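You operate a simulated robot arm through the tools that you are given. There is no shell and no other tool. Be economical: measure what you need, move in short steps, check, and stop when the job is done.

Carry out the task below with a simulated robot arm. There is one attempt and no reset: what you move stays moved.

Task
Rinse the silt out of the large beaker and stand it on the drainer.
Fine: rinse it on the sink grid, pour the water into the sink bowl, tap shut.

It is judged by the outcome, as a careful person would: the job done as asked, and still so three seconds after it is handed in. It fails if anything else is knocked over, pushed out of place, dropped, spilled or broken.

Robot
A 7-joint arm with a two-finger parallel gripper, fixed in place. Base frame: the origin is at the foot of the arm, x ahead of it, y to its left, z up. Lengths are in mm, angles in degrees, forces in N, time in s.
With the tool pointing down near the work surface it reaches from about 240 to 680 mm from the base axis. Its first joint turns from -66.0 to 66.0 degrees. Payload 2.4 kg.
The TCP is the grasp point between the finger pads, 30 mm short of the fingertips. In the tool frame z runs along the fingers and y along their closing line. Largest opening 94 mm; finger width 28, thickness 10; the body of the gripper, 50 by 96 mm, starts 55 mm behind the TCP.
Orientation is told as [roll, pitch, yaw] about the base's x, y, z axes, in that order, counted from this pose: with the fingers straight down and closing along the base's y, the tool's x points along the base's -x, its y along +y and its z along -z.

Tools
- The arm moves only by the tool arm_command. Its argument "series" is one flat list of numbers, 7 for each row, row after row: the shift along the tool's x, y, z in mm, then the turn, a rotation vector about the tool's x, y, z in degrees, then the closure, from 0 (fully open) to 1 (shut). In form: [x, y, z, wx, wy, wz, claw, x, y, z, wx, wy, wz, claw, ...]. A call has 1 to 8 rows; each row shifts and turns the commanded pose from where the row before left it, along the tool's axes as they then stand. Each row takes 0.2 s and may step no farther than 50 mm and 8.6 degrees from the row before; otherwise, or with a gripper value out of range, the whole call is refused. A pose out of reach is approached as far as the arm can. The call stops where the force on the tool passes 40 N (or 10 N more than at its start, if that is more) or the arm is blocked; 0.2 s more then pass. Each finger travels about 153 mm/s and halts on what it meets, pressing with about 21 N; the grip force reading is that of the motor and also rises with nothing between the fingers. The clock runs only during rows and for 0.2 s after the last one: add rows that do not move to give the fingers time. The reply holds the time, the measured pose of the TCP, the force on the tool along the base axes, the opening and the grip force, in the units named above and with some noise.
- Cameras (640 x 400 px; columns grow to the right, rows downward): "scene" is fixed at [54, 495.5, 1435.5]; the picture's right is [-0.51, -0.86, 0.00], its down [-0.68, 0.41, -0.61] and it looks along [0.52, -0.31, -0.79] (base axes); focal length 214 px, centre (320, 200). "wrist" rides on the gripper at [-37, 0, -58] in the tool frame; the picture's right is [0.00, -1.00, 0.00], its down [0.97, 0.00, -0.24] and it looks along [0.24, 0.00, 0.97] (tool axes); focal length 218 px, centre (320, 200). There is no depth. A picture from a camera that has moved, and an enlarged one, comes with that camera's place and axes in the base frame and with its lens. The place of the scene camera against the robot may be out by one fixed shift of up to 25 mm in any direction.
- snapshot(camera): a new picture of that camera. It takes no simulated time.
- inspect(camera, box): a new picture of the part [left, top, right, bottom] of that camera's present view, enlarged. It takes no simulated time.
- sign_off(): hands the job in; it is judged then, once.

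Go step by step. Nothing tells you positions but the pictures and the camera data: compare them with the known pose of the tool, close in by small moves and look again before you grip or let go. The budget is 120 turns and 84 pictures, counting those below and the enlarged ones. Unless the task says otherwise, let go and move clear before handing in, and close with one line.

The tools are called after "Call:" by a JSON object that holds its "api" and its "payload". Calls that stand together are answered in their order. arm_command: Moves the arm, as the interface text tells. Its arguments: {"type":"object","properties":{"series":{"type":"array","items":{"type":"number"}}},"required":["series"]} The other tools are called the same way: snapshot (camera) takes a picture; inspect (camera, box) takes an enlarged picture of a part of a camera's view; sign_off () hands the job in.

At the start:

```text
time_s: 0.0
ee_pos: [363.7, 54.0, 1250.8]
ee_rot: [0.0, -0.1, 0.0]
ft_force: [-0.7, -0.7, -0.1]
width: 94.2
finger_force: 0.1
```

scene: 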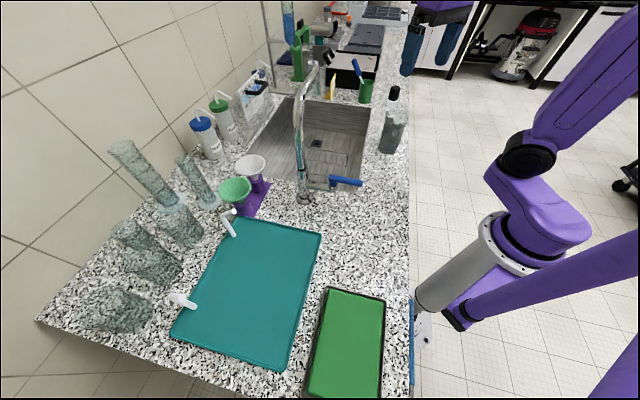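
wrist: 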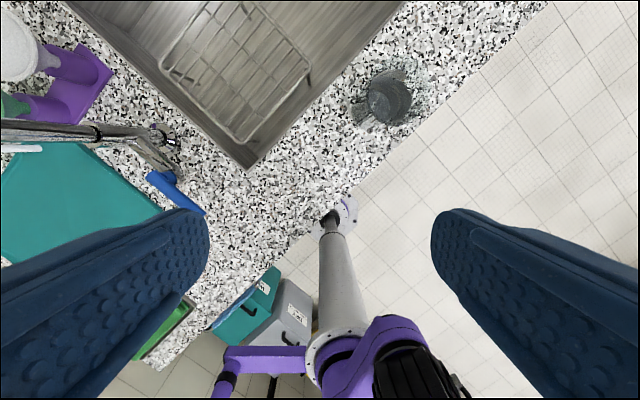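

I see a sink with a wire grid, a tap with a blue lever, a teal mat or tray, a green tray, and several pieces of glassware. I'll enlarge the key areas to find the large beaker and the drainer.

Call:
{"api": "inspect", "payload": {"camera": "scene", "box": [220, 40, 420, 220]}}

Call:
{"api": "inspect", "payload": {"camera": "scene", "box": [40, 120, 280, 350]}}

Call:
{"api": "inspect", "payload": {"camera": "wrist", "box": [0, 0, 440, 240]}}

```text
2.22 times, centred on (320, 130) of scene
camera zoom: at [54.0, 495.5, 1435.5], right [-0.51, -0.86, 0.0], down [-0.68, 0.41, -0.61], along [0.52, -0.31, -0.79], focal length 477 px, centre (320, 356)
```

zoom: 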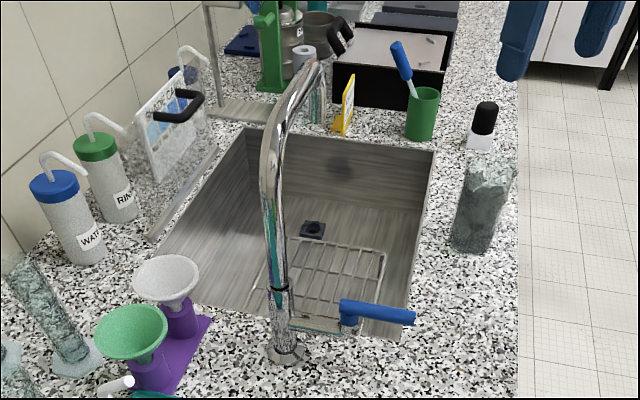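

```text
1.74 times, centred on (160, 235) of scene
camera zoom: at [54.0, 495.5, 1435.5], right [-0.51, -0.86, 0.0], down [-0.68, 0.41, -0.61], along [0.52, -0.31, -0.79], focal length 373 px, centre (598, 139)
```

zoom: 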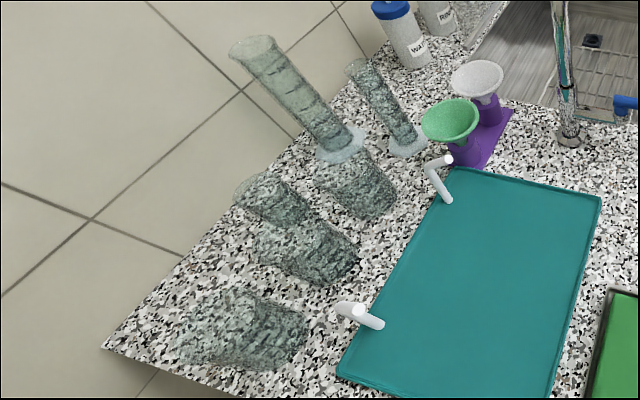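

```text
1.45 times, centred on (220, 120) of wrist
camera zoom: at [400.0, 54.6, 1308.5], right [0.0, -1.0, 0.0], down [-0.97, 0.0, 0.24], along [-0.24, 0.0, -0.97], focal length 318 px, centre (466, 316)
```

zoom: 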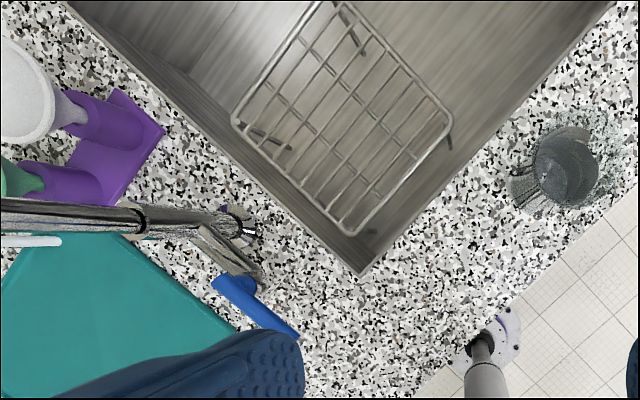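

The glass by the front right of the sink seems to hold dark sediment. I'll zoom in on it and on the other beakers to tell which is the large, silty one.

Call:
{"api": "inspect", "payload": {"camera": "wrist", "box": [330, 50, 450, 140]}}

Call:
{"api": "inspect", "payload": {"camera": "scene", "box": [350, 75, 430, 165]}}

Call:
{"api": "inspect", "payload": {"camera": "scene", "box": [60, 190, 220, 340]}}

Call:
{"api": "inspect", "payload": {"camera": "scene", "box": [160, 200, 400, 400]}}

```text
4.44 times, centred on (390, 95) of wrist
camera zoom: at [400.0, 54.6, 1308.5], right [0.0, -1.0, 0.0], down [-0.97, 0.0, 0.24], along [-0.24, 0.0, -0.97], focal length 970 px, centre (9, 667)
```

zoom: 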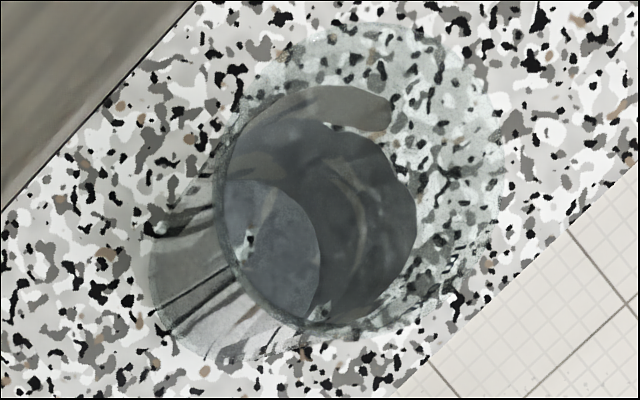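

```text
4.44 times, centred on (390, 120) of scene
camera zoom: at [54.0, 495.5, 1435.5], right [-0.51, -0.86, 0.0], down [-0.68, 0.41, -0.61], along [0.52, -0.31, -0.79], focal length 953 px, centre (9, 556)
```

zoom: 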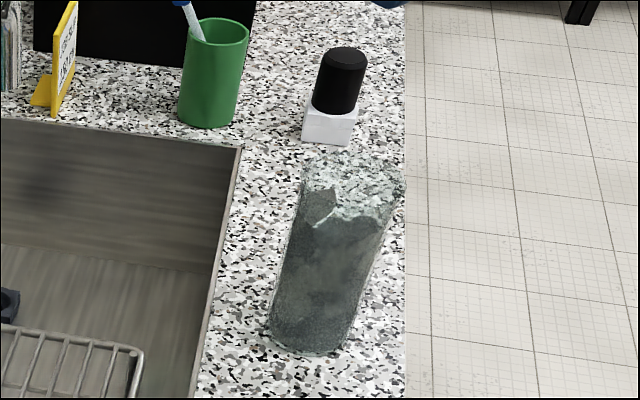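

```text
2.67 times, centred on (140, 265) of scene
camera zoom: at [54.0, 495.5, 1435.5], right [-0.51, -0.86, 0.0], down [-0.68, 0.41, -0.61], along [0.52, -0.31, -0.79], focal length 572 px, centre (800, 27)
```

zoom: 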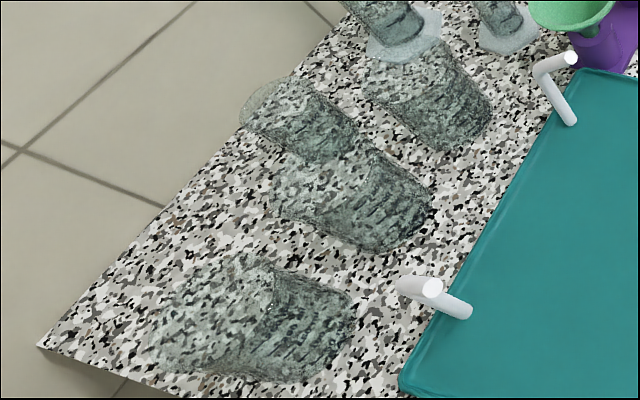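

```text
2.00 times, centred on (280, 300) of scene
camera zoom: at [54.0, 495.5, 1435.5], right [-0.51, -0.86, 0.0], down [-0.68, 0.41, -0.61], along [0.52, -0.31, -0.79], focal length 429 px, centre (400, 0)
```

zoom: 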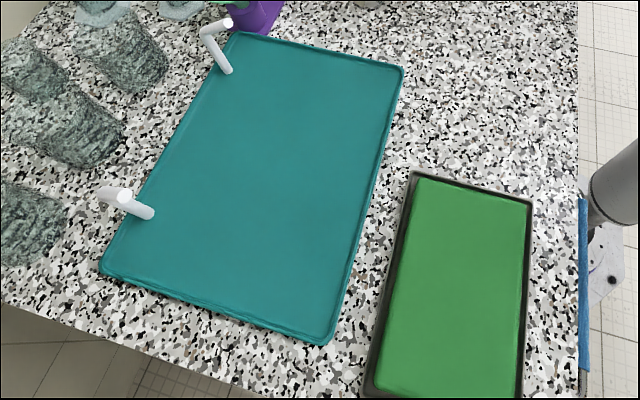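

The silty glass stands at roughly (475, -60). The tap base is near (420, 327), its lever is somewhat above the counter, and the grid lies in the sink near (570, 235). I'll move over the beaker for a better look.

Call:
{"api": "arm_command", "payload": {"series": [-20, -38, 0, 0, 0, 0, 0, -23, -38, 0, 0, 0, 0, 0, -23, -38, 0, 0, 0, 0, 0]}}

Call:
{"api": "snapshot", "payload": {"camera": "wrist"}}

```text
time_s: 0.8
ee_pos: [430.9, -60.5, 1250.5]
ee_rot: [0.0, 0.0, 0.1]
ft_force: [-0.1, -0.9, 0.3]
width: 94.1
finger_force: 0.1
```

```text
74 pictures are left
camera wrist: at [468.1, -59.7, 1308.7], right [0.0, -1.0, 0.0], down [-0.97, 0.0, 0.24], along [-0.24, 0.0, -0.97], focal length 218 px, centre (320, 200)
```

wrist: 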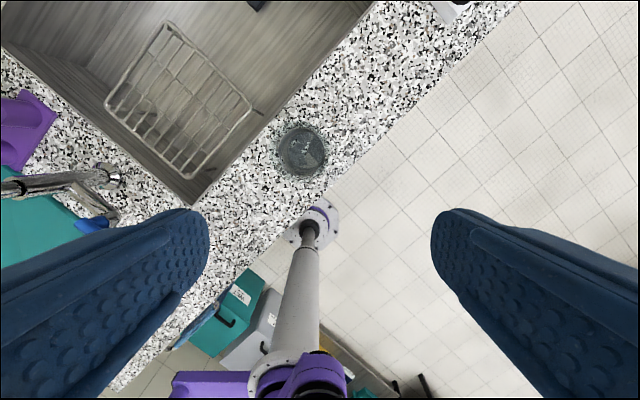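

Call:
{"api": "inspect", "payload": {"camera": "wrist", "box": [250, 100, 350, 200]}}

Call:
{"api": "inspect", "payload": {"camera": "wrist", "box": [0, 0, 300, 240]}}

```text
4.00 times, centred on (300, 150) of wrist
camera zoom: at [468.1, -59.7, 1308.7], right [0.0, -1.0, 0.0], down [-0.97, 0.0, 0.24], along [-0.24, 0.0, -0.97], focal length 873 px, centre (400, 400)
```

zoom: 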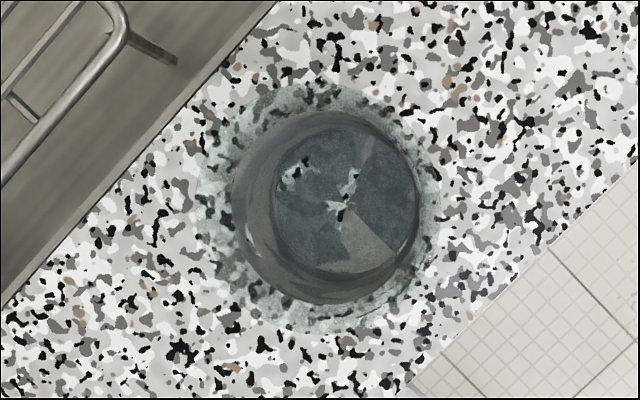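

```text
1.67 times, centred on (150, 120) of wrist
camera zoom: at [468.1, -59.7, 1308.7], right [0.0, -1.0, 0.0], down [-0.97, 0.0, 0.24], along [-0.24, 0.0, -0.97], focal length 364 px, centre (603, 333)
```

zoom: 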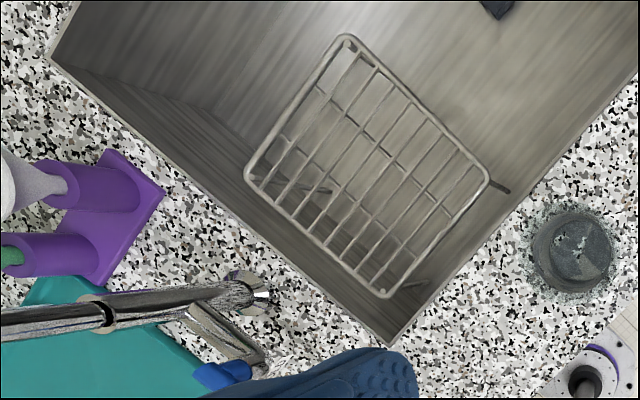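

The beaker base is at about (461, -35), roughly 70 mm across and 140 mm tall. The grid seems to sit high in the sink. I plan a horizontal grip, so I'll retreat, yaw towards the counter and pitch up to view the tap.

Call:
{"api": "arm_command", "payload": {"series": [19, 33, 0, 0, 0, 0, 0, 19, 33, 0, 0, 0, -7.5, 0, 19, 33, 0, 0, 0, -7.5, 0, 19, 19, 0, 0, 0, -7.5, 0, 0, 0, 0, 0, 0, -7.5, 0, 0, 0, 0, 0, 0, -7.5, 0, 0, 0, 0, 0, 0, -7.5, 0]}}

Call:
{"api": "arm_command", "payload": {"series": [0, 0, 0, 0, -8, 0, 0, 0, 0, 0, 0, -8, 0, 0, 0, 0, 0, 0, -8, 0, 0, 0, 0, 0, 0, -8, 0, 0, 0, 0, 0, 0, -8, 0, 0, 0, 0, 0, 0, -8, 0, 0]}}

Call:
{"api": "snapshot", "payload": {"camera": "wrist"}}

```text
time_s: 2.4
ee_pos: [345.4, 48.8, 1250.1]
ee_rot: [0.0, 0.0, 45.1]
ft_force: [-0.1, 0.0, 0.1]
width: 93.9
finger_force: 0.1
```

```text
time_s: 3.8
ee_pos: [345.8, 50.4, 1250.6]
ee_rot: [-0.1, -48.1, 45.0]
ft_force: [-0.1, 0.5, 0.3]
width: 94.1
finger_force: 0.1
```

```text
71 pictures are left
camera wrist: at [332.2, 37.3, 1316.8], right [0.71, -0.71, 0.0], down [-0.58, -0.58, -0.56], along [0.4, 0.4, -0.83], focal length 218 px, centre (320, 200)
```

wrist: 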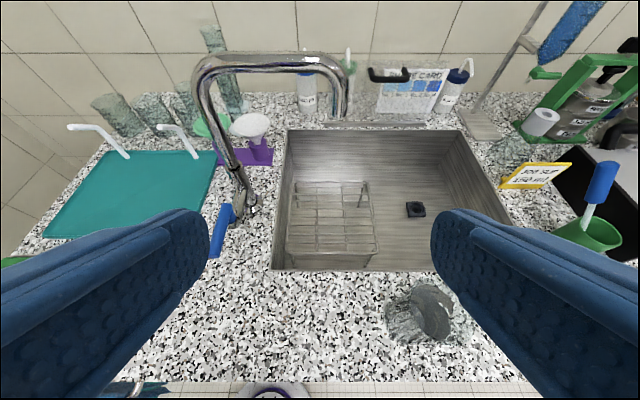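

This is a good view. The tap arches over the left half of the sink, with the grid beneath it. I'll read the signs and inspect the tap and lever.

Call:
{"api": "inspect", "payload": {"camera": "wrist", "box": [170, 30, 390, 270]}}

Call:
{"api": "inspect", "payload": {"camera": "wrist", "box": [360, 50, 600, 210]}}

Call:
{"api": "inspect", "payload": {"camera": "wrist", "box": [20, 80, 240, 270]}}

```text
1.67 times, centred on (280, 150) of wrist
camera zoom: at [332.2, 37.3, 1316.8], right [0.71, -0.71, 0.0], down [-0.58, -0.58, -0.56], along [0.4, 0.4, -0.83], focal length 364 px, centre (387, 283)
```

zoom: 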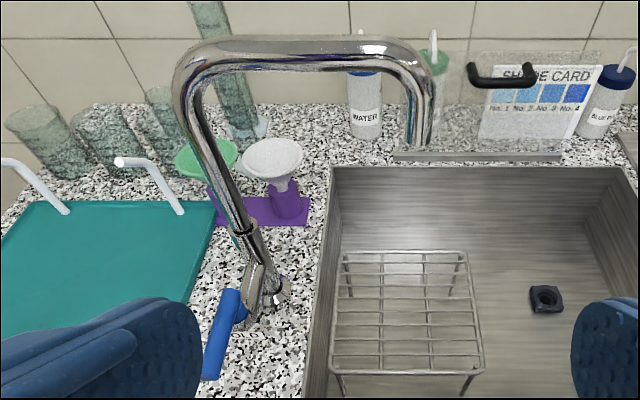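

```text
2.50 times, centred on (480, 130) of wrist
camera zoom: at [332.2, 37.3, 1316.8], right [0.71, -0.71, 0.0], down [-0.58, -0.58, -0.56], along [0.4, 0.4, -0.83], focal length 546 px, centre (-80, 375)
```

zoom: 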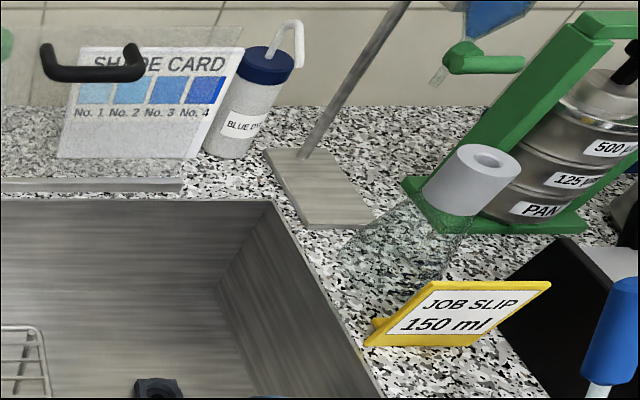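

```text
2.11 times, centred on (130, 175) of wrist
camera zoom: at [332.2, 37.3, 1316.8], right [0.71, -0.71, 0.0], down [-0.58, -0.58, -0.56], along [0.4, 0.4, -0.83], focal length 460 px, centre (720, 253)
```

zoom: 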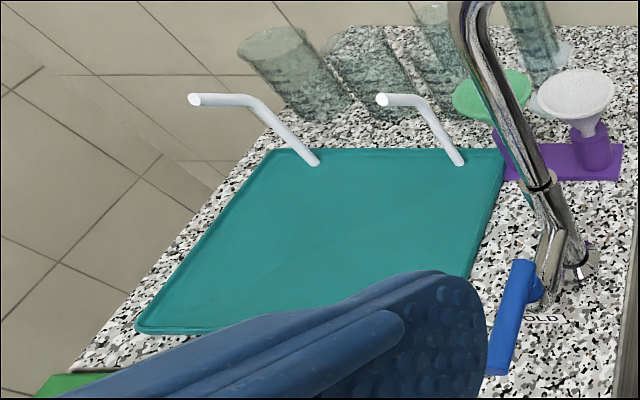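

The teal board with white pegs is the drainer. The beaker gets a near-horizontal grip (tool tilted about 70° forward) along +x. I'll turn back to yaw 0 and pitch further.

Call:
{"api": "arm_command", "payload": {"series": [0, 0, 0, 5.57, 0, 5.02, 0, 0, 0, 0, 5.57, 0, 5.02, 0, 0, 0, 0, 5.57, 0, 5.02, 0, 0, 0, 0, 5.57, 0, 5.02, 0, 0, 0, 0, 5.57, 0, 5.02, 0, 0, 0, 0, 5.57, 0, 5.02, 0]}}

Call:
{"api": "arm_command", "payload": {"series": [0, -28, 0, 0, -7.3, 0, 0, 0, -28, 0, 0, -7.3, 0, 0, 0, -28, 0, 0, -7.3, 0, 0]}}

```text
time_s: 5.2
ee_pos: [345.5, 49.4, 1251.6]
ee_rot: [0.0, -48.0, -0.1]
ft_force: [0.4, -0.8, -0.9]
width: 94.2
finger_force: 0.1
```

```text
time_s: 6.0
ee_pos: [342.7, -17.1, 1250.1]
ee_rot: [-0.1, -65.0, 0.2]
ft_force: [-1.1, 1.1, -0.8]
width: 93.7
finger_force: 0.0
out of reach, approached as far as the arm can: row 3
```

At this height 65° is the limit. I'll descend with the same attitude, staying behind the beaker.

Call:
{"api": "arm_command", "payload": {"series": [36.2, -3.6, 16.9, 0, 0, 0, 0, 36.2, -3.6, 16.9, 0, 0, 0, 0, 36.2, -3.6, 16.9, 0, 0, 0, 0, 36.2, -3.6, 16.9, 0, 0, 0, 0]}}

Call:
{"api": "snapshot", "payload": {"camera": "wrist"}}

Call:
{"api": "snapshot", "payload": {"camera": "scene"}}

```text
time_s: 7.0
ee_pos: [341.7, -16.8, 1249.9]
ee_rot: [0.0, -64.9, -0.1]
ft_force: [0.7, -0.3, 0.5]
width: 94.1
finger_force: 0.0
out of reach, approached as far as the arm can: row 1, 2, 3, 4
```

```text
67 pictures are left
camera wrist: at [306.1, -16.4, 1308.3], right [0.0, -1.0, 0.0], down [-0.63, 0.0, -0.78], along [0.78, 0.0, -0.63], focal length 218 px, centre (320, 200)
```

wrist: 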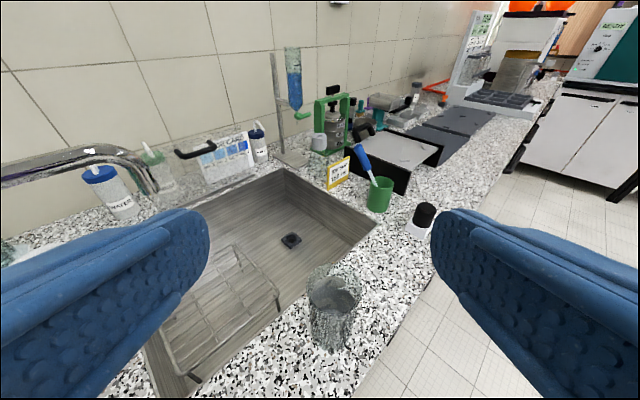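

```text
66 pictures are left
```

scene: 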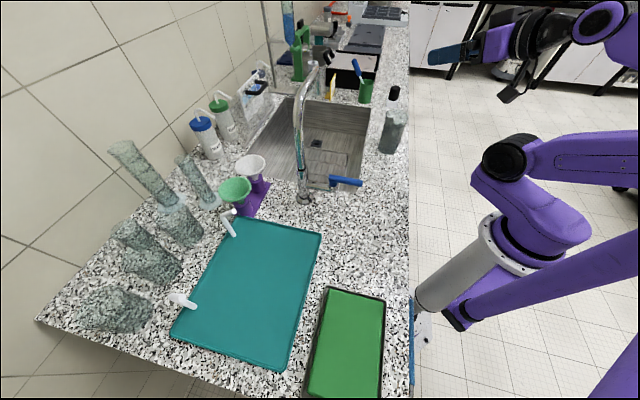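

The arm is against a reach limit there, so I'll ease the pitch back to about 50° and see that it responds.

Call:
{"api": "arm_command", "payload": {"series": [0, 0, 0, 0, 8, 0, 0, 0, 0, 0, 0, 8, 0, 0]}}

```text
time_s: 7.6
ee_pos: [343.2, -17.6, 1250.5]
ee_rot: [0.2, -48.9, -0.1]
ft_force: [-1.5, -0.1, 0.5]
width: 93.9
finger_force: 0.0
```

The attitude is good now at 49°. I'll descend to a stand-off behind the beaker along the tool axis and look again.

Call:
{"api": "arm_command", "payload": {"series": [28.5, -4.4, 30.4, 0, 0, 0, 0, 28.5, -4.4, 30.4, 0, 0, 0, 0, 28.5, -4.4, 30.4, 0, 0, 0, 0, 28.5, -4.4, 30.4, 0, 0, 0, 0]}}

Call:
{"api": "snapshot", "payload": {"camera": "wrist"}}

Call:
{"api": "snapshot", "payload": {"camera": "scene"}}

```text
time_s: 8.6
ee_pos: [376.9, -113.8, 1083.4]
ee_rot: [-9.6, -45.2, -3.1]
ft_force: [1.6, 6.3, 1.1]
width: 94.2
finger_force: 0.0
out of reach, approached as far as the arm can: row 2, 4
```

```text
65 pictures are left
camera wrist: at [362.6, -102.6, 1150.4], right [-0.17, -0.98, 0.12], down [-0.85, 0.08, -0.52], along [0.5, -0.19, -0.84], focal length 218 px, centre (320, 200)
```

wrist: 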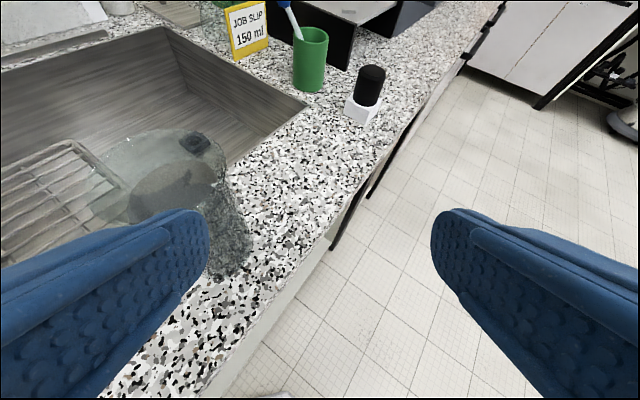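

```text
64 pictures are left
```

scene: 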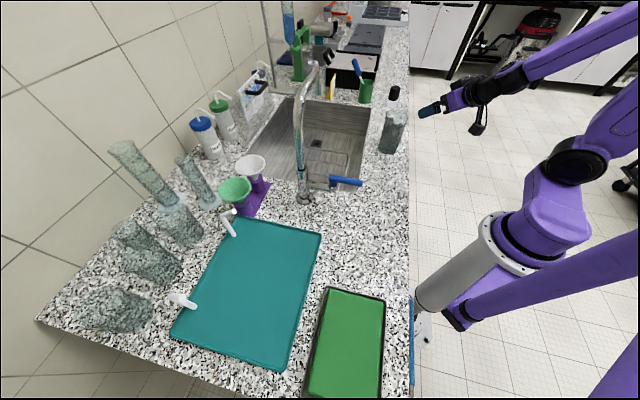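

The arm hit joint limits and drifted to y = -114, clear of the beaker. I'll rise, straighten out, and then try approaching from above with the same tilt, where the reach is larger.

Call:
{"api": "arm_command", "payload": {"series": [-34, 0, -34, 0, 0, 0, 0, -34, 0, -34, -4.5, 0, 2.3, 0, -34, 0, -34, -4.4, 0, 2.4, 0]}}

```text
time_s: 9.4
ee_pos: [361.0, -34.4, 1237.6]
ee_rot: [14.2, -48.4, -6.9]
ft_force: [0.6, -0.2, -0.5]
width: 93.8
finger_force: 0.1
```

The commanded pose was clean and my correction tilted it, so I'll undo that. Then I'll go forward above the beaker at x of about 451.

Call:
{"api": "arm_command", "payload": {"series": [-29.5, 0, 34, 4.5, 0, -2.3, 0, -29.5, 0, 34, 4.4, 0, -2.4, 0, 37.7, 0, 32.8, 0, 0, 0, 0, 37.7, 0, 32.8, 0, 0, 0, 0]}}

Call:
{"api": "snapshot", "payload": {"camera": "wrist"}}

```text
time_s: 10.4
ee_pos: [455.6, -27.4, 1135.4]
ee_rot: [0.1, -49.0, 0.2]
ft_force: [-0.3, 0.2, 0.6]
width: 93.7
finger_force: 0.0
```

```text
63 pictures are left
camera wrist: at [435.5, -26.4, 1201.6], right [0.0, -1.0, 0.0], down [-0.82, 0.0, -0.58], along [0.58, 0.0, -0.82], focal length 218 px, centre (320, 200)
```

wrist: 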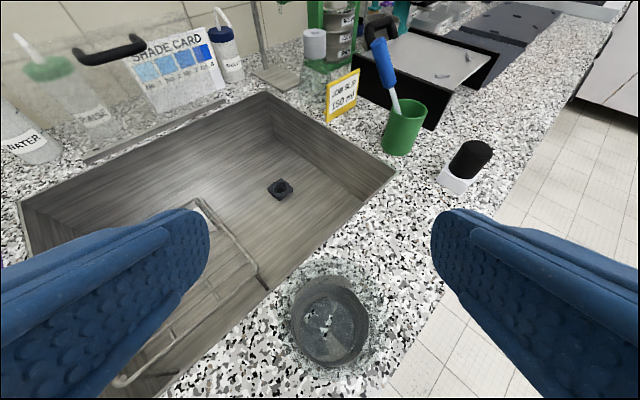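

The beaker axis comes out at about (455, -35). I'll centre on it and descend partway, with the fingers straddling.

Call:
{"api": "arm_command", "payload": {"series": [6.95, -8.1, -8, 0, 0, 0, 0, 30, 0, 26, 0, 0, 0, 0, 30, 0, 26, 0, 0, 0, 0]}}

Call:
{"api": "snapshot", "payload": {"camera": "wrist"}}

Call:
{"api": "inspect", "payload": {"camera": "scene", "box": [330, 60, 490, 180]}}

```text
time_s: 11.2
ee_pos: [440.6, -39.6, 1058.5]
ee_rot: [-0.8, -49.1, 1.1]
ft_force: [0.4, -1.7, 0.1]
width: 93.9
finger_force: 0.0
out of reach, approached as far as the arm can: row 2
```

```text
62 pictures are left
camera wrist: at [419.8, -38.3, 1123.3], right [0.01, -1.0, 0.01], down [-0.82, -0.01, -0.58], along [0.58, 0.0, -0.82], focal length 218 px, centre (320, 200)
```

wrist: 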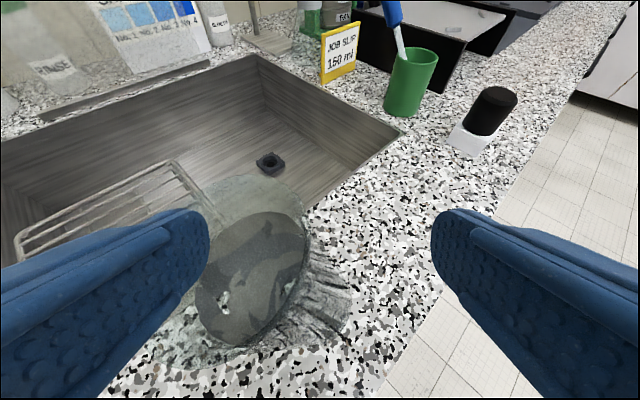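

```text
3.33 times, centred on (410, 120) of scene
camera zoom: at [54.0, 495.3, 1435.5], right [-0.51, -0.86, 0.0], down [-0.68, 0.41, -0.61], along [0.52, -0.31, -0.79], focal length 715 px, centre (20, 467)
```

zoom: 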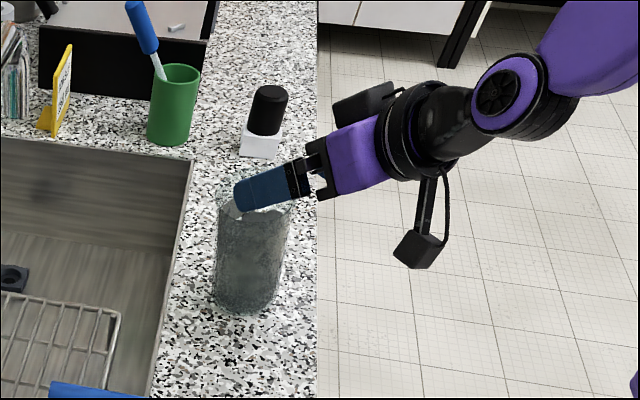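

The beaker now appears left of centre between the fingers and may be leaning, so I'm stopping to look closely before moving anything.

Call:
{"api": "inspect", "payload": {"camera": "wrist", "box": [120, 150, 380, 380]}}

Call:
{"api": "inspect", "payload": {"camera": "scene", "box": [370, 95, 430, 160]}}

```text
1.74 times, centred on (250, 265) of wrist
camera zoom: at [419.8, -38.3, 1123.3], right [0.01, -1.0, 0.01], down [-0.82, -0.01, -0.58], along [0.58, 0.0, -0.82], focal length 380 px, centre (442, 87)
```

zoom: 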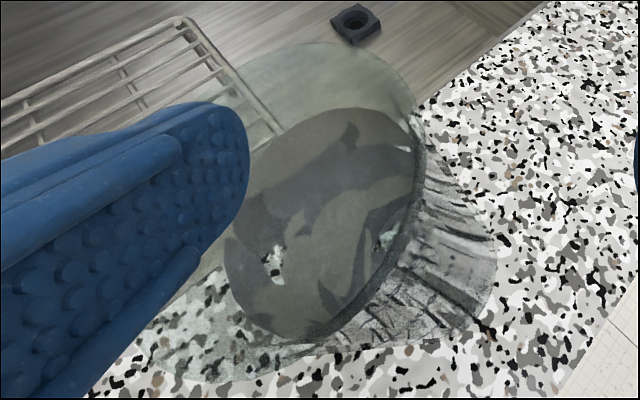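

```text
6.15 times, centred on (400, 128) of scene
camera zoom: at [54.0, 495.3, 1435.5], right [-0.51, -0.86, 0.0], down [-0.68, 0.41, -0.61], along [0.52, -0.31, -0.79], focal length 1320 px, centre (-172, 646)
```

zoom: 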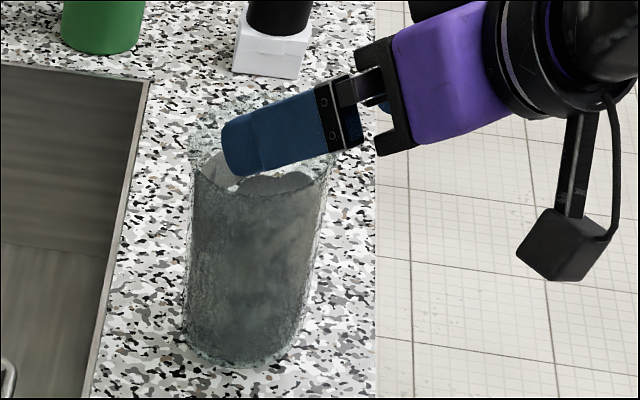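

The left fingertip seems to have dipped inside the beaker mouth during an IK swing, and the beaker is leaning slightly towards +y. I'll hold for one beat to see where the arm settles, then ease it back gently.

Call:
{"api": "arm_command", "payload": {"series": [0, 0, 0, 0, 0, 0, 0]}}

Call:
{"api": "inspect", "payload": {"camera": "wrist", "box": [120, 150, 380, 380]}}

```text
time_s: 11.6
ee_pos: [439.3, -39.3, 1056.8]
ee_rot: [0.0, -49.0, 0.0]
ft_force: [0.6, -0.1, -0.3]
width: 94.0
finger_force: 0.0
```

```text
1.74 times, centred on (250, 265) of wrist
camera zoom: at [419.4, -38.2, 1123.1], right [0.0, -1.0, 0.0], down [-0.82, 0.0, -0.58], along [0.58, 0.0, -0.82], focal length 380 px, centre (442, 87)
```

zoom: 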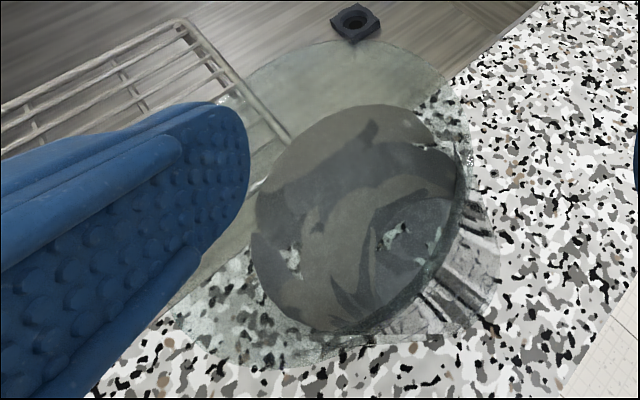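

The beaker is rocking back upright on its own, so I'll wait another moment without moving.

Call:
{"api": "arm_command", "payload": {"series": [0, 0, 0, 0, 0, 0, 0, 0, 0, 0, 0, 0, 0, 0, 0, 0, 0, 0, 0, 0, 0]}}

Call:
{"api": "snapshot", "payload": {"camera": "wrist"}}

Call:
{"api": "inspect", "payload": {"camera": "scene", "box": [370, 95, 430, 160]}}

```text
time_s: 12.4
ee_pos: [438.2, -38.6, 1058.1]
ee_rot: [0.1, -49.0, 0.0]
ft_force: [0.8, -0.6, -0.6]
width: 93.8
finger_force: 0.2
```

```text
57 pictures are left
camera wrist: at [419.5, -38.1, 1123.3], right [0.0, -1.0, 0.0], down [-0.82, 0.0, -0.58], along [0.58, 0.0, -0.82], focal length 218 px, centre (320, 200)
```

wrist: 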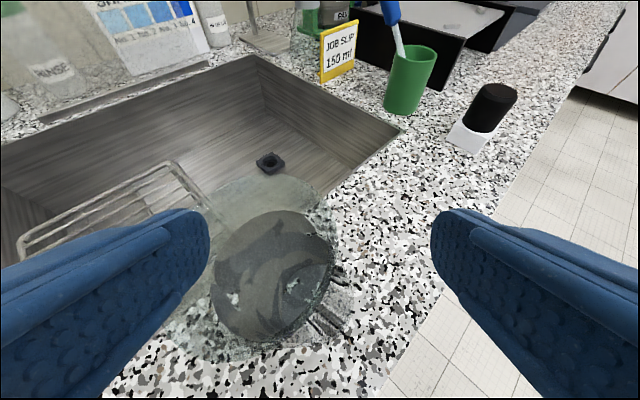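

```text
6.15 times, centred on (400, 128) of scene
camera zoom: at [54.0, 495.5, 1435.5], right [-0.51, -0.86, 0.0], down [-0.68, 0.41, -0.61], along [0.52, -0.31, -0.79], focal length 1320 px, centre (-172, 646)
```

zoom: 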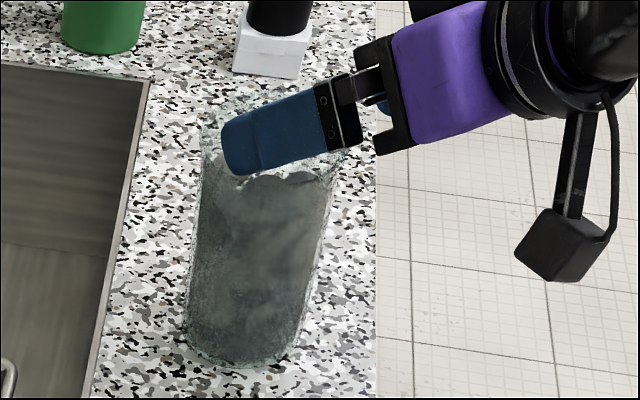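

The left finger is just inside the rim and is holding the beaker at a slight lean. I'll ease 18 mm towards -y to let it come upright, then lift out in small steps.

Call:
{"api": "arm_command", "payload": {"series": [0, -5, 0, 0, 0, 0, 0, 0, -5, 0, 0, 0, 0, 0, 0, -5, 0, 0, 0, 0, 0, 0, -4, 0, 0, 0, 0, 0, 0, 0, 0, 0, 0, 0, 0]}}

Call:
{"api": "inspect", "payload": {"camera": "scene", "box": [370, 95, 430, 160]}}

Call:
{"api": "snapshot", "payload": {"camera": "wrist"}}

```text
time_s: 13.6
ee_pos: [441.6, -57.4, 1056.7]
ee_rot: [-0.1, -49.0, 0.0]
ft_force: [0.3, 0.2, 2.5]
width: 93.7
finger_force: 0.1
```

```text
6.15 times, centred on (400, 128) of scene
camera zoom: at [53.9, 495.5, 1435.5], right [-0.51, -0.86, 0.0], down [-0.68, 0.41, -0.61], along [0.52, -0.31, -0.79], focal length 1320 px, centre (-172, 646)
```

zoom: 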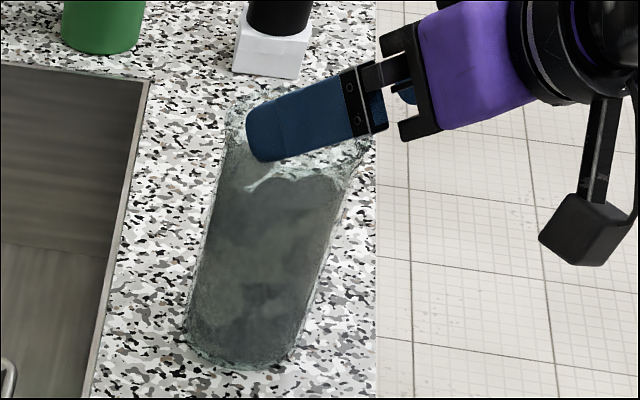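

```text
54 pictures are left
camera wrist: at [422.3, -57.2, 1122.8], right [0.0, -1.0, 0.0], down [-0.82, 0.0, -0.58], along [0.58, 0.0, -0.82], focal length 218 px, centre (320, 200)
```

wrist: 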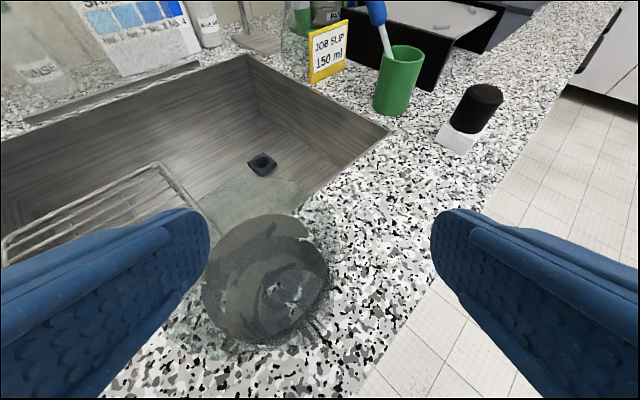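

The beaker is upright again. I'll lift straight out in small steps.

Call:
{"api": "arm_command", "payload": {"series": [-7.55, 0, -6.56, 0, 0, 0, 0, -7.55, 0, -6.56, 0, 0, 0, 0, -7.55, 0, -6.56, 0, 0, 0, 0]}}

Call:
{"api": "snapshot", "payload": {"camera": "wrist"}}

```text
time_s: 14.4
ee_pos: [442.3, -58.0, 1086.2]
ee_rot: [-0.1, -49.1, 0.0]
ft_force: [0.8, -0.4, -0.1]
width: 94.1
finger_force: 0.1
```

```text
53 pictures are left
camera wrist: at [423.1, -57.0, 1152.1], right [0.0, -1.0, 0.0], down [-0.82, 0.0, -0.57], along [0.57, 0.0, -0.82], focal length 218 px, centre (320, 200)
```

wrist: 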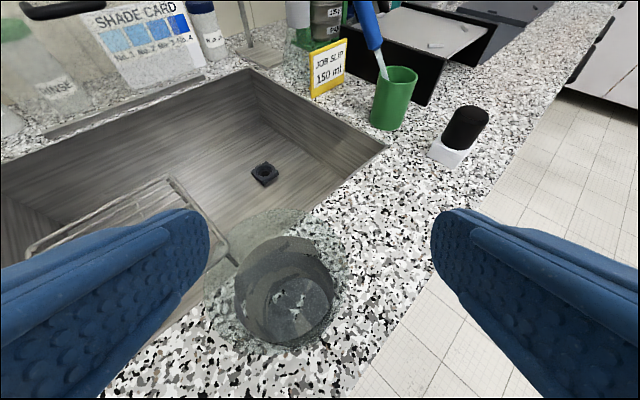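

Clear of the rim. The beaker axis is about (456, -36) with the rim near z = 1045. I'll centre on it in small steps at this height.

Call:
{"api": "arm_command", "payload": {"series": [-1.3, 5.5, 1.5, 0, 0, 0, 0, -1.3, 5.5, 1.5, 0, 0, 0, 0, -1.3, 5.5, 1.5, 0, 0, 0, 0, -1.3, 5.5, 1.5, 0, 0, 0, 0, 0, 0, 0, 0, 0, 0, 0]}}

Call:
{"api": "snapshot", "payload": {"camera": "wrist"}}

```text
time_s: 15.6
ee_pos: [448.1, -34.5, 1086.8]
ee_rot: [0.0, -49.0, -0.1]
ft_force: [0.0, -0.1, -0.3]
width: 94.0
finger_force: 0.0
```

```text
52 pictures are left
camera wrist: at [429.6, -35.4, 1153.2], right [0.0, -1.0, 0.0], down [-0.82, 0.0, -0.58], along [0.58, 0.0, -0.82], focal length 218 px, centre (320, 200)
```

wrist: 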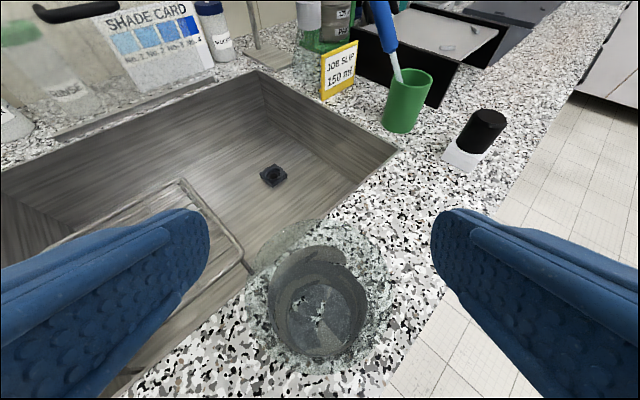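

Centred. I'll descend in 10 mm steps, checking halfway.

Call:
{"api": "arm_command", "payload": {"series": [7.55, 0, 6.56, 0, 0, 0, 0, 7.55, 0, 6.56, 0, 0, 0, 0, 7.55, 0, 6.56, 0, 0, 0, 0, 7.55, 0, 6.56, 0, 0, 0, 0]}}

Call:
{"api": "snapshot", "payload": {"camera": "wrist"}}

```text
time_s: 16.6
ee_pos: [450.1, -34.8, 1046.4]
ee_rot: [0.1, -48.9, -0.1]
ft_force: [0.4, 0.6, 0.7]
width: 93.9
finger_force: 0.1
```

```text
51 pictures are left
camera wrist: at [430.8, -33.5, 1112.0], right [0.0, -1.0, 0.0], down [-0.82, 0.0, -0.58], along [0.58, 0.0, -0.82], focal length 218 px, centre (320, 200)
```

wrist: 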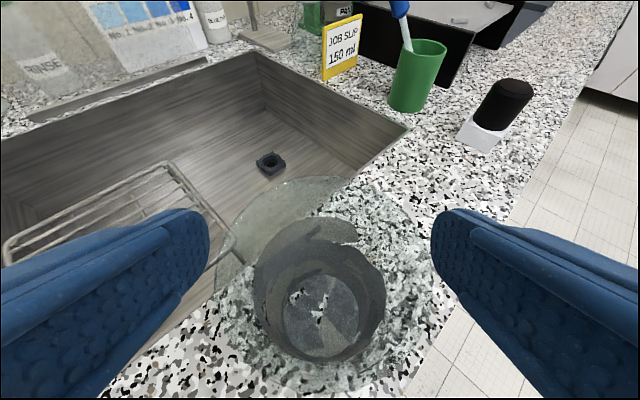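

Still centred. I'll descend another 38 mm to the grip height.

Call:
{"api": "arm_command", "payload": {"series": [7.55, 0, 6.56, 0, 0, 0, 0, 7.55, 0, 6.56, 0, 0, 0, 0, 7.55, 0, 6.56, 0, 0, 0, 0, 6, 0, 5.2, 0, 0, 0, 0]}}

Call:
{"api": "snapshot", "payload": {"camera": "wrist"}}

Call:
{"api": "inspect", "payload": {"camera": "scene", "box": [370, 95, 430, 160]}}

```text
time_s: 17.6
ee_pos: [451.0, -34.6, 1008.5]
ee_rot: [0.0, -49.0, -0.1]
ft_force: [-0.3, 0.1, -0.8]
width: 93.9
finger_force: 0.1
```

```text
50 pictures are left
camera wrist: at [431.6, -34.3, 1073.8], right [0.0, -1.0, 0.0], down [-0.82, 0.0, -0.58], along [0.58, 0.0, -0.82], focal length 218 px, centre (320, 200)
```

wrist: 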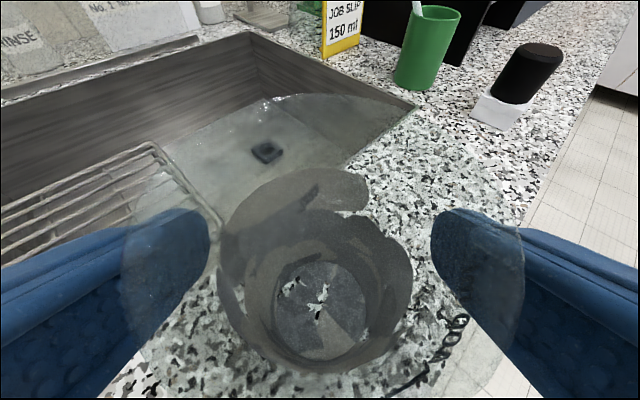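

```text
6.15 times, centred on (400, 128) of scene
camera zoom: at [54.0, 495.5, 1435.5], right [-0.51, -0.86, 0.0], down [-0.68, 0.41, -0.61], along [0.52, -0.31, -0.79], focal length 1320 px, centre (-172, 646)
```

zoom: 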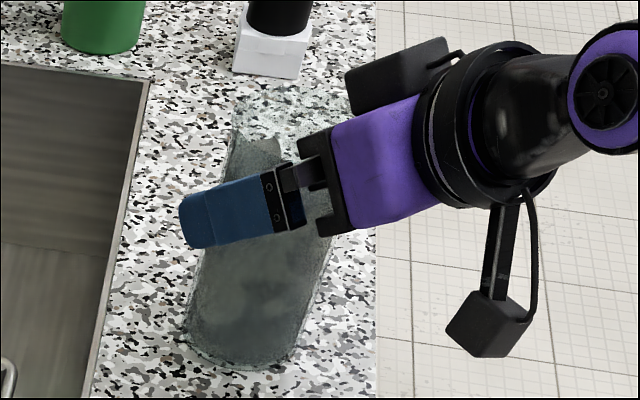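

The fingers straddle the beaker below the rim, centred. Closing gently.

Call:
{"api": "arm_command", "payload": {"series": [0, 0, 0, 0, 0, 0, 0.15, 0, 0, 0, 0, 0, 0, 0.3, 0, 0, 0, 0, 0, 0, 0.6, 0, 0, 0, 0, 0, 0, 1, 0, 0, 0, 0, 0, 0, 1]}}

```text
time_s: 18.8
ee_pos: [451.1, -34.8, 1008.4]
ee_rot: [-0.1, -49.0, 0.0]
ft_force: [0.2, -0.2, -0.1]
width: 69.9
finger_force: 21.3
```

I have a firm grip at 70 mm. Lifting straight up in small steps.

Call:
{"api": "arm_command", "payload": {"series": [-3.8, 0, -3.3, 0, 0, 0, 1, -7.55, 0, -6.56, 0, 0, 0, 1, -7.55, 0, -6.56, 0, 0, 0, 1, -7.55, 0, -6.56, 0, 0, 0, 1, -7.55, 0, -6.56, 0, 0, 0, 1, -7.55, 0, -6.56, 0, 0, 0, 1]}}

Call:
{"api": "snapshot", "payload": {"camera": "scene"}}

```text
time_s: 20.2
ee_pos: [450.0, -36.1, 1063.9]
ee_rot: [0.0, -49.0, 0.0]
ft_force: [0.3, -0.3, -1.9]
width: 70.2
finger_force: 21.4
```

```text
48 pictures are left
```

scene: 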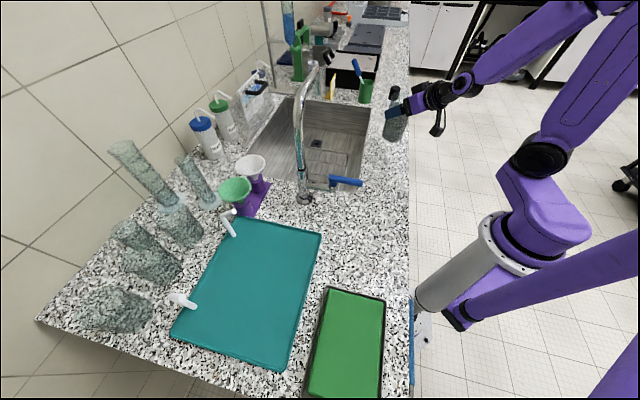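

It weighs about 0.2 kg and hangs level. Next I'll carry it over the sink to the right of the spout and yaw 30°.

Call:
{"api": "arm_command", "payload": {"series": [-13.6, 20, 27.9, 0, 0, 0, 1, -13.6, 20, 27.9, 0, 0, 0, 1, -13.6, 20, 27.9, 0, 0, 0, 1, 0, 0, 0, -5.66, 0, -4.92, 1, 0, 0, 0, -5.66, 0, -4.92, 1, 0, 0, 0, -5.66, 0, -4.92, 1, 0, 0, 0, -5.66, 0, -4.92, 1]}}

Call:
{"api": "arm_command", "payload": {"series": [-11.7, 31.7, 13.5, 0, 0, 0, 1, -11.7, 31.7, 13.5, 0, 0, 0, 1, -11.7, 31.7, 13.5, 0, 0, 0, 1]}}

Call:
{"api": "snapshot", "payload": {"camera": "wrist"}}

Call:
{"api": "inspect", "payload": {"camera": "scene", "box": [220, 30, 420, 220]}}

```text
time_s: 21.8
ee_pos: [539.6, 24.3, 1039.4]
ee_rot: [0.1, -49.0, 29.9]
ft_force: [0.3, -0.6, -2.3]
width: 69.8
finger_force: 21.1
```

```text
time_s: 22.6
ee_pos: [537.8, 136.4, 1039.9]
ee_rot: [-0.1, -49.1, 29.9]
ft_force: [0.4, 0.4, -1.0]
width: 69.5
finger_force: 21.2
```

```text
47 pictures are left
camera wrist: at [520.2, 127.8, 1106.1], right [0.5, -0.87, 0.0], down [-0.71, -0.41, -0.58], along [0.5, 0.29, -0.82], focal length 218 px, centre (320, 200)
```

wrist: 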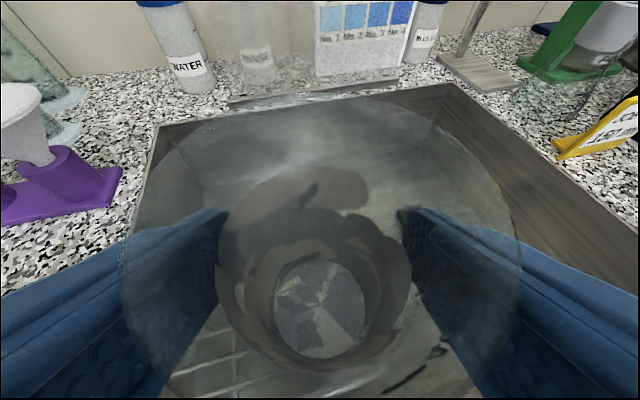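

```text
2.11 times, centred on (320, 125) of scene
camera zoom: at [54.0, 495.5, 1435.5], right [-0.51, -0.86, 0.0], down [-0.68, 0.41, -0.61], along [0.52, -0.31, -0.79], focal length 452 px, centre (320, 358)
```

zoom: 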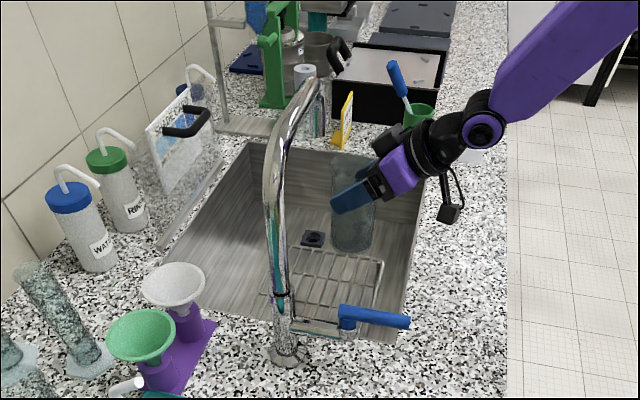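

The spout outlet is near (545, 210, 1130) and the grid top near z = 867. I'll lower the beaker to just above the grid first, then slide it under the spout so the wrist passes beneath the outlet.

Call:
{"api": "arm_command", "payload": {"series": [10.9, 0, 9.5, 0, 0, 0, 1, 10.9, 0, 9.5, 0, 0, 0, 1, 10.9, 0, 9.5, 0, 0, 0, 1]}}

Call:
{"api": "arm_command", "payload": {"series": [-8.4, 20.3, 9.7, 0, 0, 0, 1, -8.4, 20.3, 9.7, 0, 0, 0, 1, -8.4, 20.3, 9.7, 0, 0, 0, 1]}}

Call:
{"api": "snapshot", "payload": {"camera": "wrist"}}

Call:
{"api": "inspect", "payload": {"camera": "scene", "box": [220, 30, 420, 220]}}

```text
time_s: 23.4
ee_pos: [538.6, 135.8, 995.5]
ee_rot: [0.0, -49.0, 29.9]
ft_force: [-0.4, -0.3, -1.3]
width: 69.9
finger_force: 21.1
```

```text
time_s: 24.2
ee_pos: [540.1, 205.9, 996.0]
ee_rot: [-0.1, -49.1, 29.9]
ft_force: [0.4, -0.2, -2.1]
width: 69.8
finger_force: 20.8
```

```text
45 pictures are left
camera wrist: at [523.4, 197.0, 1062.2], right [0.5, -0.87, 0.0], down [-0.71, -0.41, -0.57], along [0.5, 0.29, -0.82], focal length 218 px, centre (320, 200)
```

wrist: 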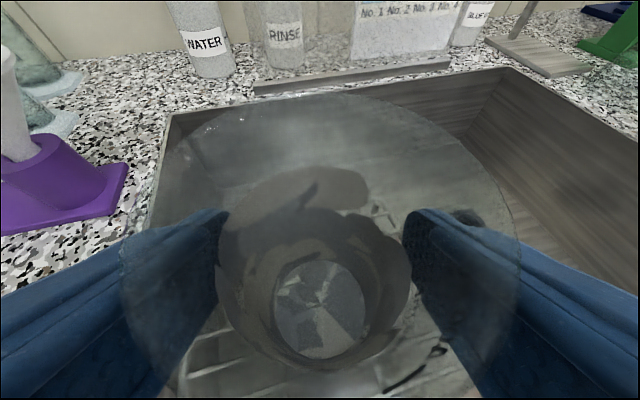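

```text
2.11 times, centred on (320, 125) of scene
camera zoom: at [54.0, 495.5, 1435.5], right [-0.51, -0.86, 0.0], down [-0.68, 0.41, -0.61], along [0.52, -0.31, -0.79], focal length 452 px, centre (320, 358)
```

zoom: 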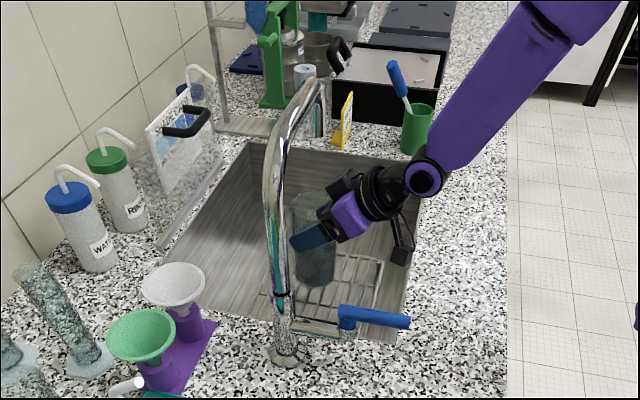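

Beaker is centred under the spout. Lowering slowly to touch the grid.

Call:
{"api": "arm_command", "payload": {"series": [5.3, 0, 4.6, 0, 0, 0, 1, 4.5, 0, 3.9, 0, 0, 0, 1, 2.3, 0, 2, 0, 0, 0, 1]}}

Call:
{"api": "arm_command", "payload": {"series": [1.9, 0, 1.6, 0, 0, 0, 1, 1.9, 0, 1.6, 0, 0, 0, 1]}}

```text
time_s: 25.0
ee_pos: [541.4, 206.7, 980.7]
ee_rot: [0.1, -49.1, 30.0]
ft_force: [0.2, 1.1, -2.5]
width: 69.7
finger_force: 20.9
```

```text
time_s: 25.6
ee_pos: [542.8, 207.3, 976.0]
ee_rot: [0.1, -49.0, 30.0]
ft_force: [-0.5, -0.3, -1.0]
width: 69.6
finger_force: 20.6
```

Call:
{"api": "arm_command", "payload": {"series": [1.5, 0, 1.3, 0, 0, 0, 1, 1.5, 0, 1.3, 0, 0, 0, 1]}}

Call:
{"api": "arm_command", "payload": {"series": [1.5, 0, 1.3, 0, 0, 0, 1, 1.5, 0, 1.3, 0, 0, 0, 1]}}

Call:
{"api": "inspect", "payload": {"camera": "scene", "box": [270, 100, 350, 180]}}

```text
time_s: 26.2
ee_pos: [542.8, 205.9, 972.0]
ee_rot: [0.0, -49.4, 30.0]
ft_force: [2.7, 2.7, 10.9]
width: 69.7
finger_force: 21.2
```

```text
time_s: 26.8
ee_pos: [542.8, 206.6, 967.5]
ee_rot: [0.0, -49.1, 30.0]
ft_force: [2.6, -1.1, 12.4]
width: 69.5
finger_force: 20.8
```

```text
5.00 times, centred on (310, 140) of scene
camera zoom: at [53.8, 495.4, 1435.5], right [-0.51, -0.86, 0.0], down [-0.68, 0.41, -0.61], along [0.52, -0.31, -0.79], focal length 1072 px, centre (370, 500)
```

zoom: 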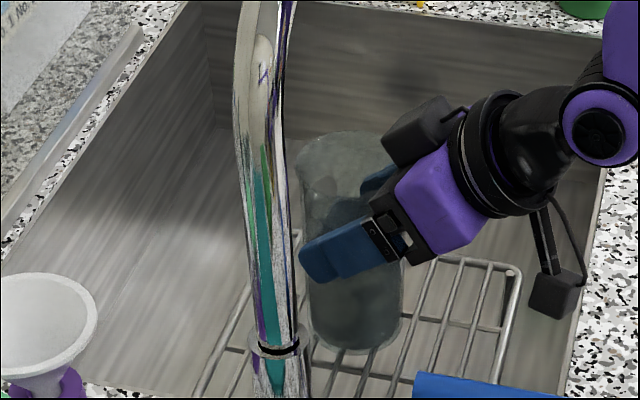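

Contact came at about TCP z = 972, so the beaker stands on the grid. I'll open gently and back out along the tool axis.

Call:
{"api": "arm_command", "payload": {"series": [-2, 0, -1.7, 0, 0, 0, 1, 0, 0, 0, 0, 0, 0, 0.22, 0, 0, 0, 0, 0, 0, 0.15, 0, 0, 0, 0, 0, 0, 0, 0, 0, 0, 0, 0, 0, 0]}}

Call:
{"api": "snapshot", "payload": {"camera": "wrist"}}

```text
time_s: 28.0
ee_pos: [541.2, 206.4, 969.9]
ee_rot: [0.0, -49.0, 30.1]
ft_force: [0.3, -0.1, 0.0]
width: 94.0
finger_force: 0.0
```

```text
42 pictures are left
camera wrist: at [524.8, 196.7, 1035.5], right [0.5, -0.87, 0.0], down [-0.71, -0.41, -0.58], along [0.5, 0.29, -0.82], focal length 218 px, centre (320, 200)
```

wrist: 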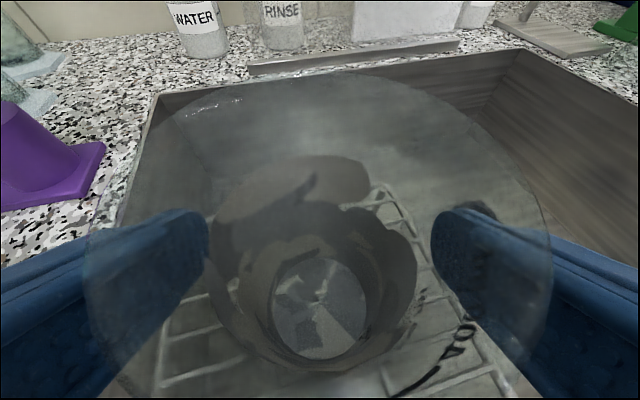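

It stands upright on the grid. Backing out in small steps along the tool axis.

Call:
{"api": "arm_command", "payload": {"series": [0, 0, -12, 0, 0, 0, 0, 0, 0, -15, 0, 0, 0, 0, 0, 0, -15, 0, 0, 0, 0, 0, 0, -15, 0, 0, 0, 0, 0, 0, -15, 0, 0, 0, 0, 0, 0, -15, 0, 0, 0, 0, 0, 0, -15, 0, 0, 0, 0]}}

Call:
{"api": "snapshot", "payload": {"camera": "wrist"}}

```text
time_s: 29.6
ee_pos: [475.1, 169.2, 1038.3]
ee_rot: [0.1, -49.0, 30.1]
ft_force: [-0.5, 0.3, 0.0]
width: 93.8
finger_force: 0.1
```

```text
41 pictures are left
camera wrist: at [457.3, 159.6, 1102.8], right [0.5, -0.87, 0.0], down [-0.71, -0.41, -0.58], along [0.5, 0.29, -0.82], focal length 218 px, centre (320, 200)
```

wrist: 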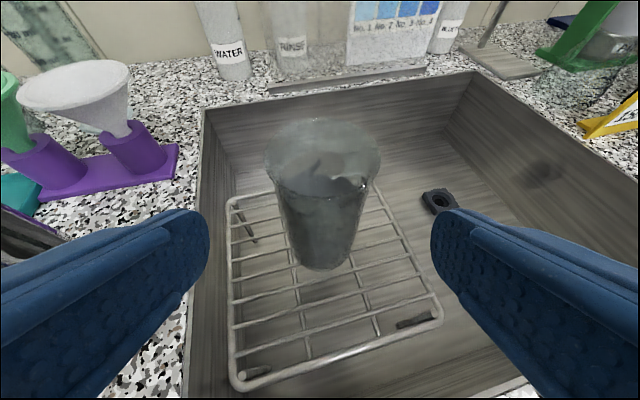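

The beaker stands well centred on the grid. Now I'll retreat up and turn left to study the tap lever.

Call:
{"api": "arm_command", "payload": {"series": [-5, 0, -30.8, 0, 0, 0, 0, -5, 0, -30.8, 0, 0, 0, 0, -5, 0, -30.8, 0, 7, 0, 0, 0, 0, -20, 0, 7, 0, 0]}}

Call:
{"api": "arm_command", "payload": {"series": [0, 0, 0, -4.6, 0, -6.5, 0, 0, 0, 0, -4.6, 0, -6.5, 0, 0, 0, 0, -4.6, 0, -6.5, 0, 0, 0, 0, -4.6, 0, -6.5, 0, 0, 0, 0, -4.6, 0, -6.5, 0]}}

Call:
{"api": "snapshot", "payload": {"camera": "wrist"}}

```text
time_s: 30.6
ee_pos: [413.5, 132.0, 1125.2]
ee_rot: [0.1, -35.0, 29.9]
ft_force: [0.1, -0.5, 0.2]
width: 94.0
finger_force: 0.1
```

```text
time_s: 31.8
ee_pos: [411.7, 131.5, 1124.3]
ee_rot: [0.3, -35.2, 69.8]
ft_force: [-0.4, 0.1, 0.9]
width: 94.1
finger_force: 0.1
```

```text
40 pictures are left
camera wrist: at [411.7, 128.9, 1192.2], right [0.94, -0.34, 0.0], down [-0.32, -0.88, -0.36], along [0.12, 0.34, -0.93], focal length 218 px, centre (320, 200)
```

wrist: 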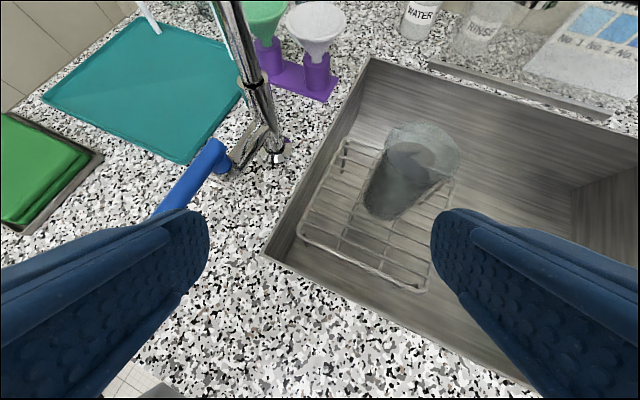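

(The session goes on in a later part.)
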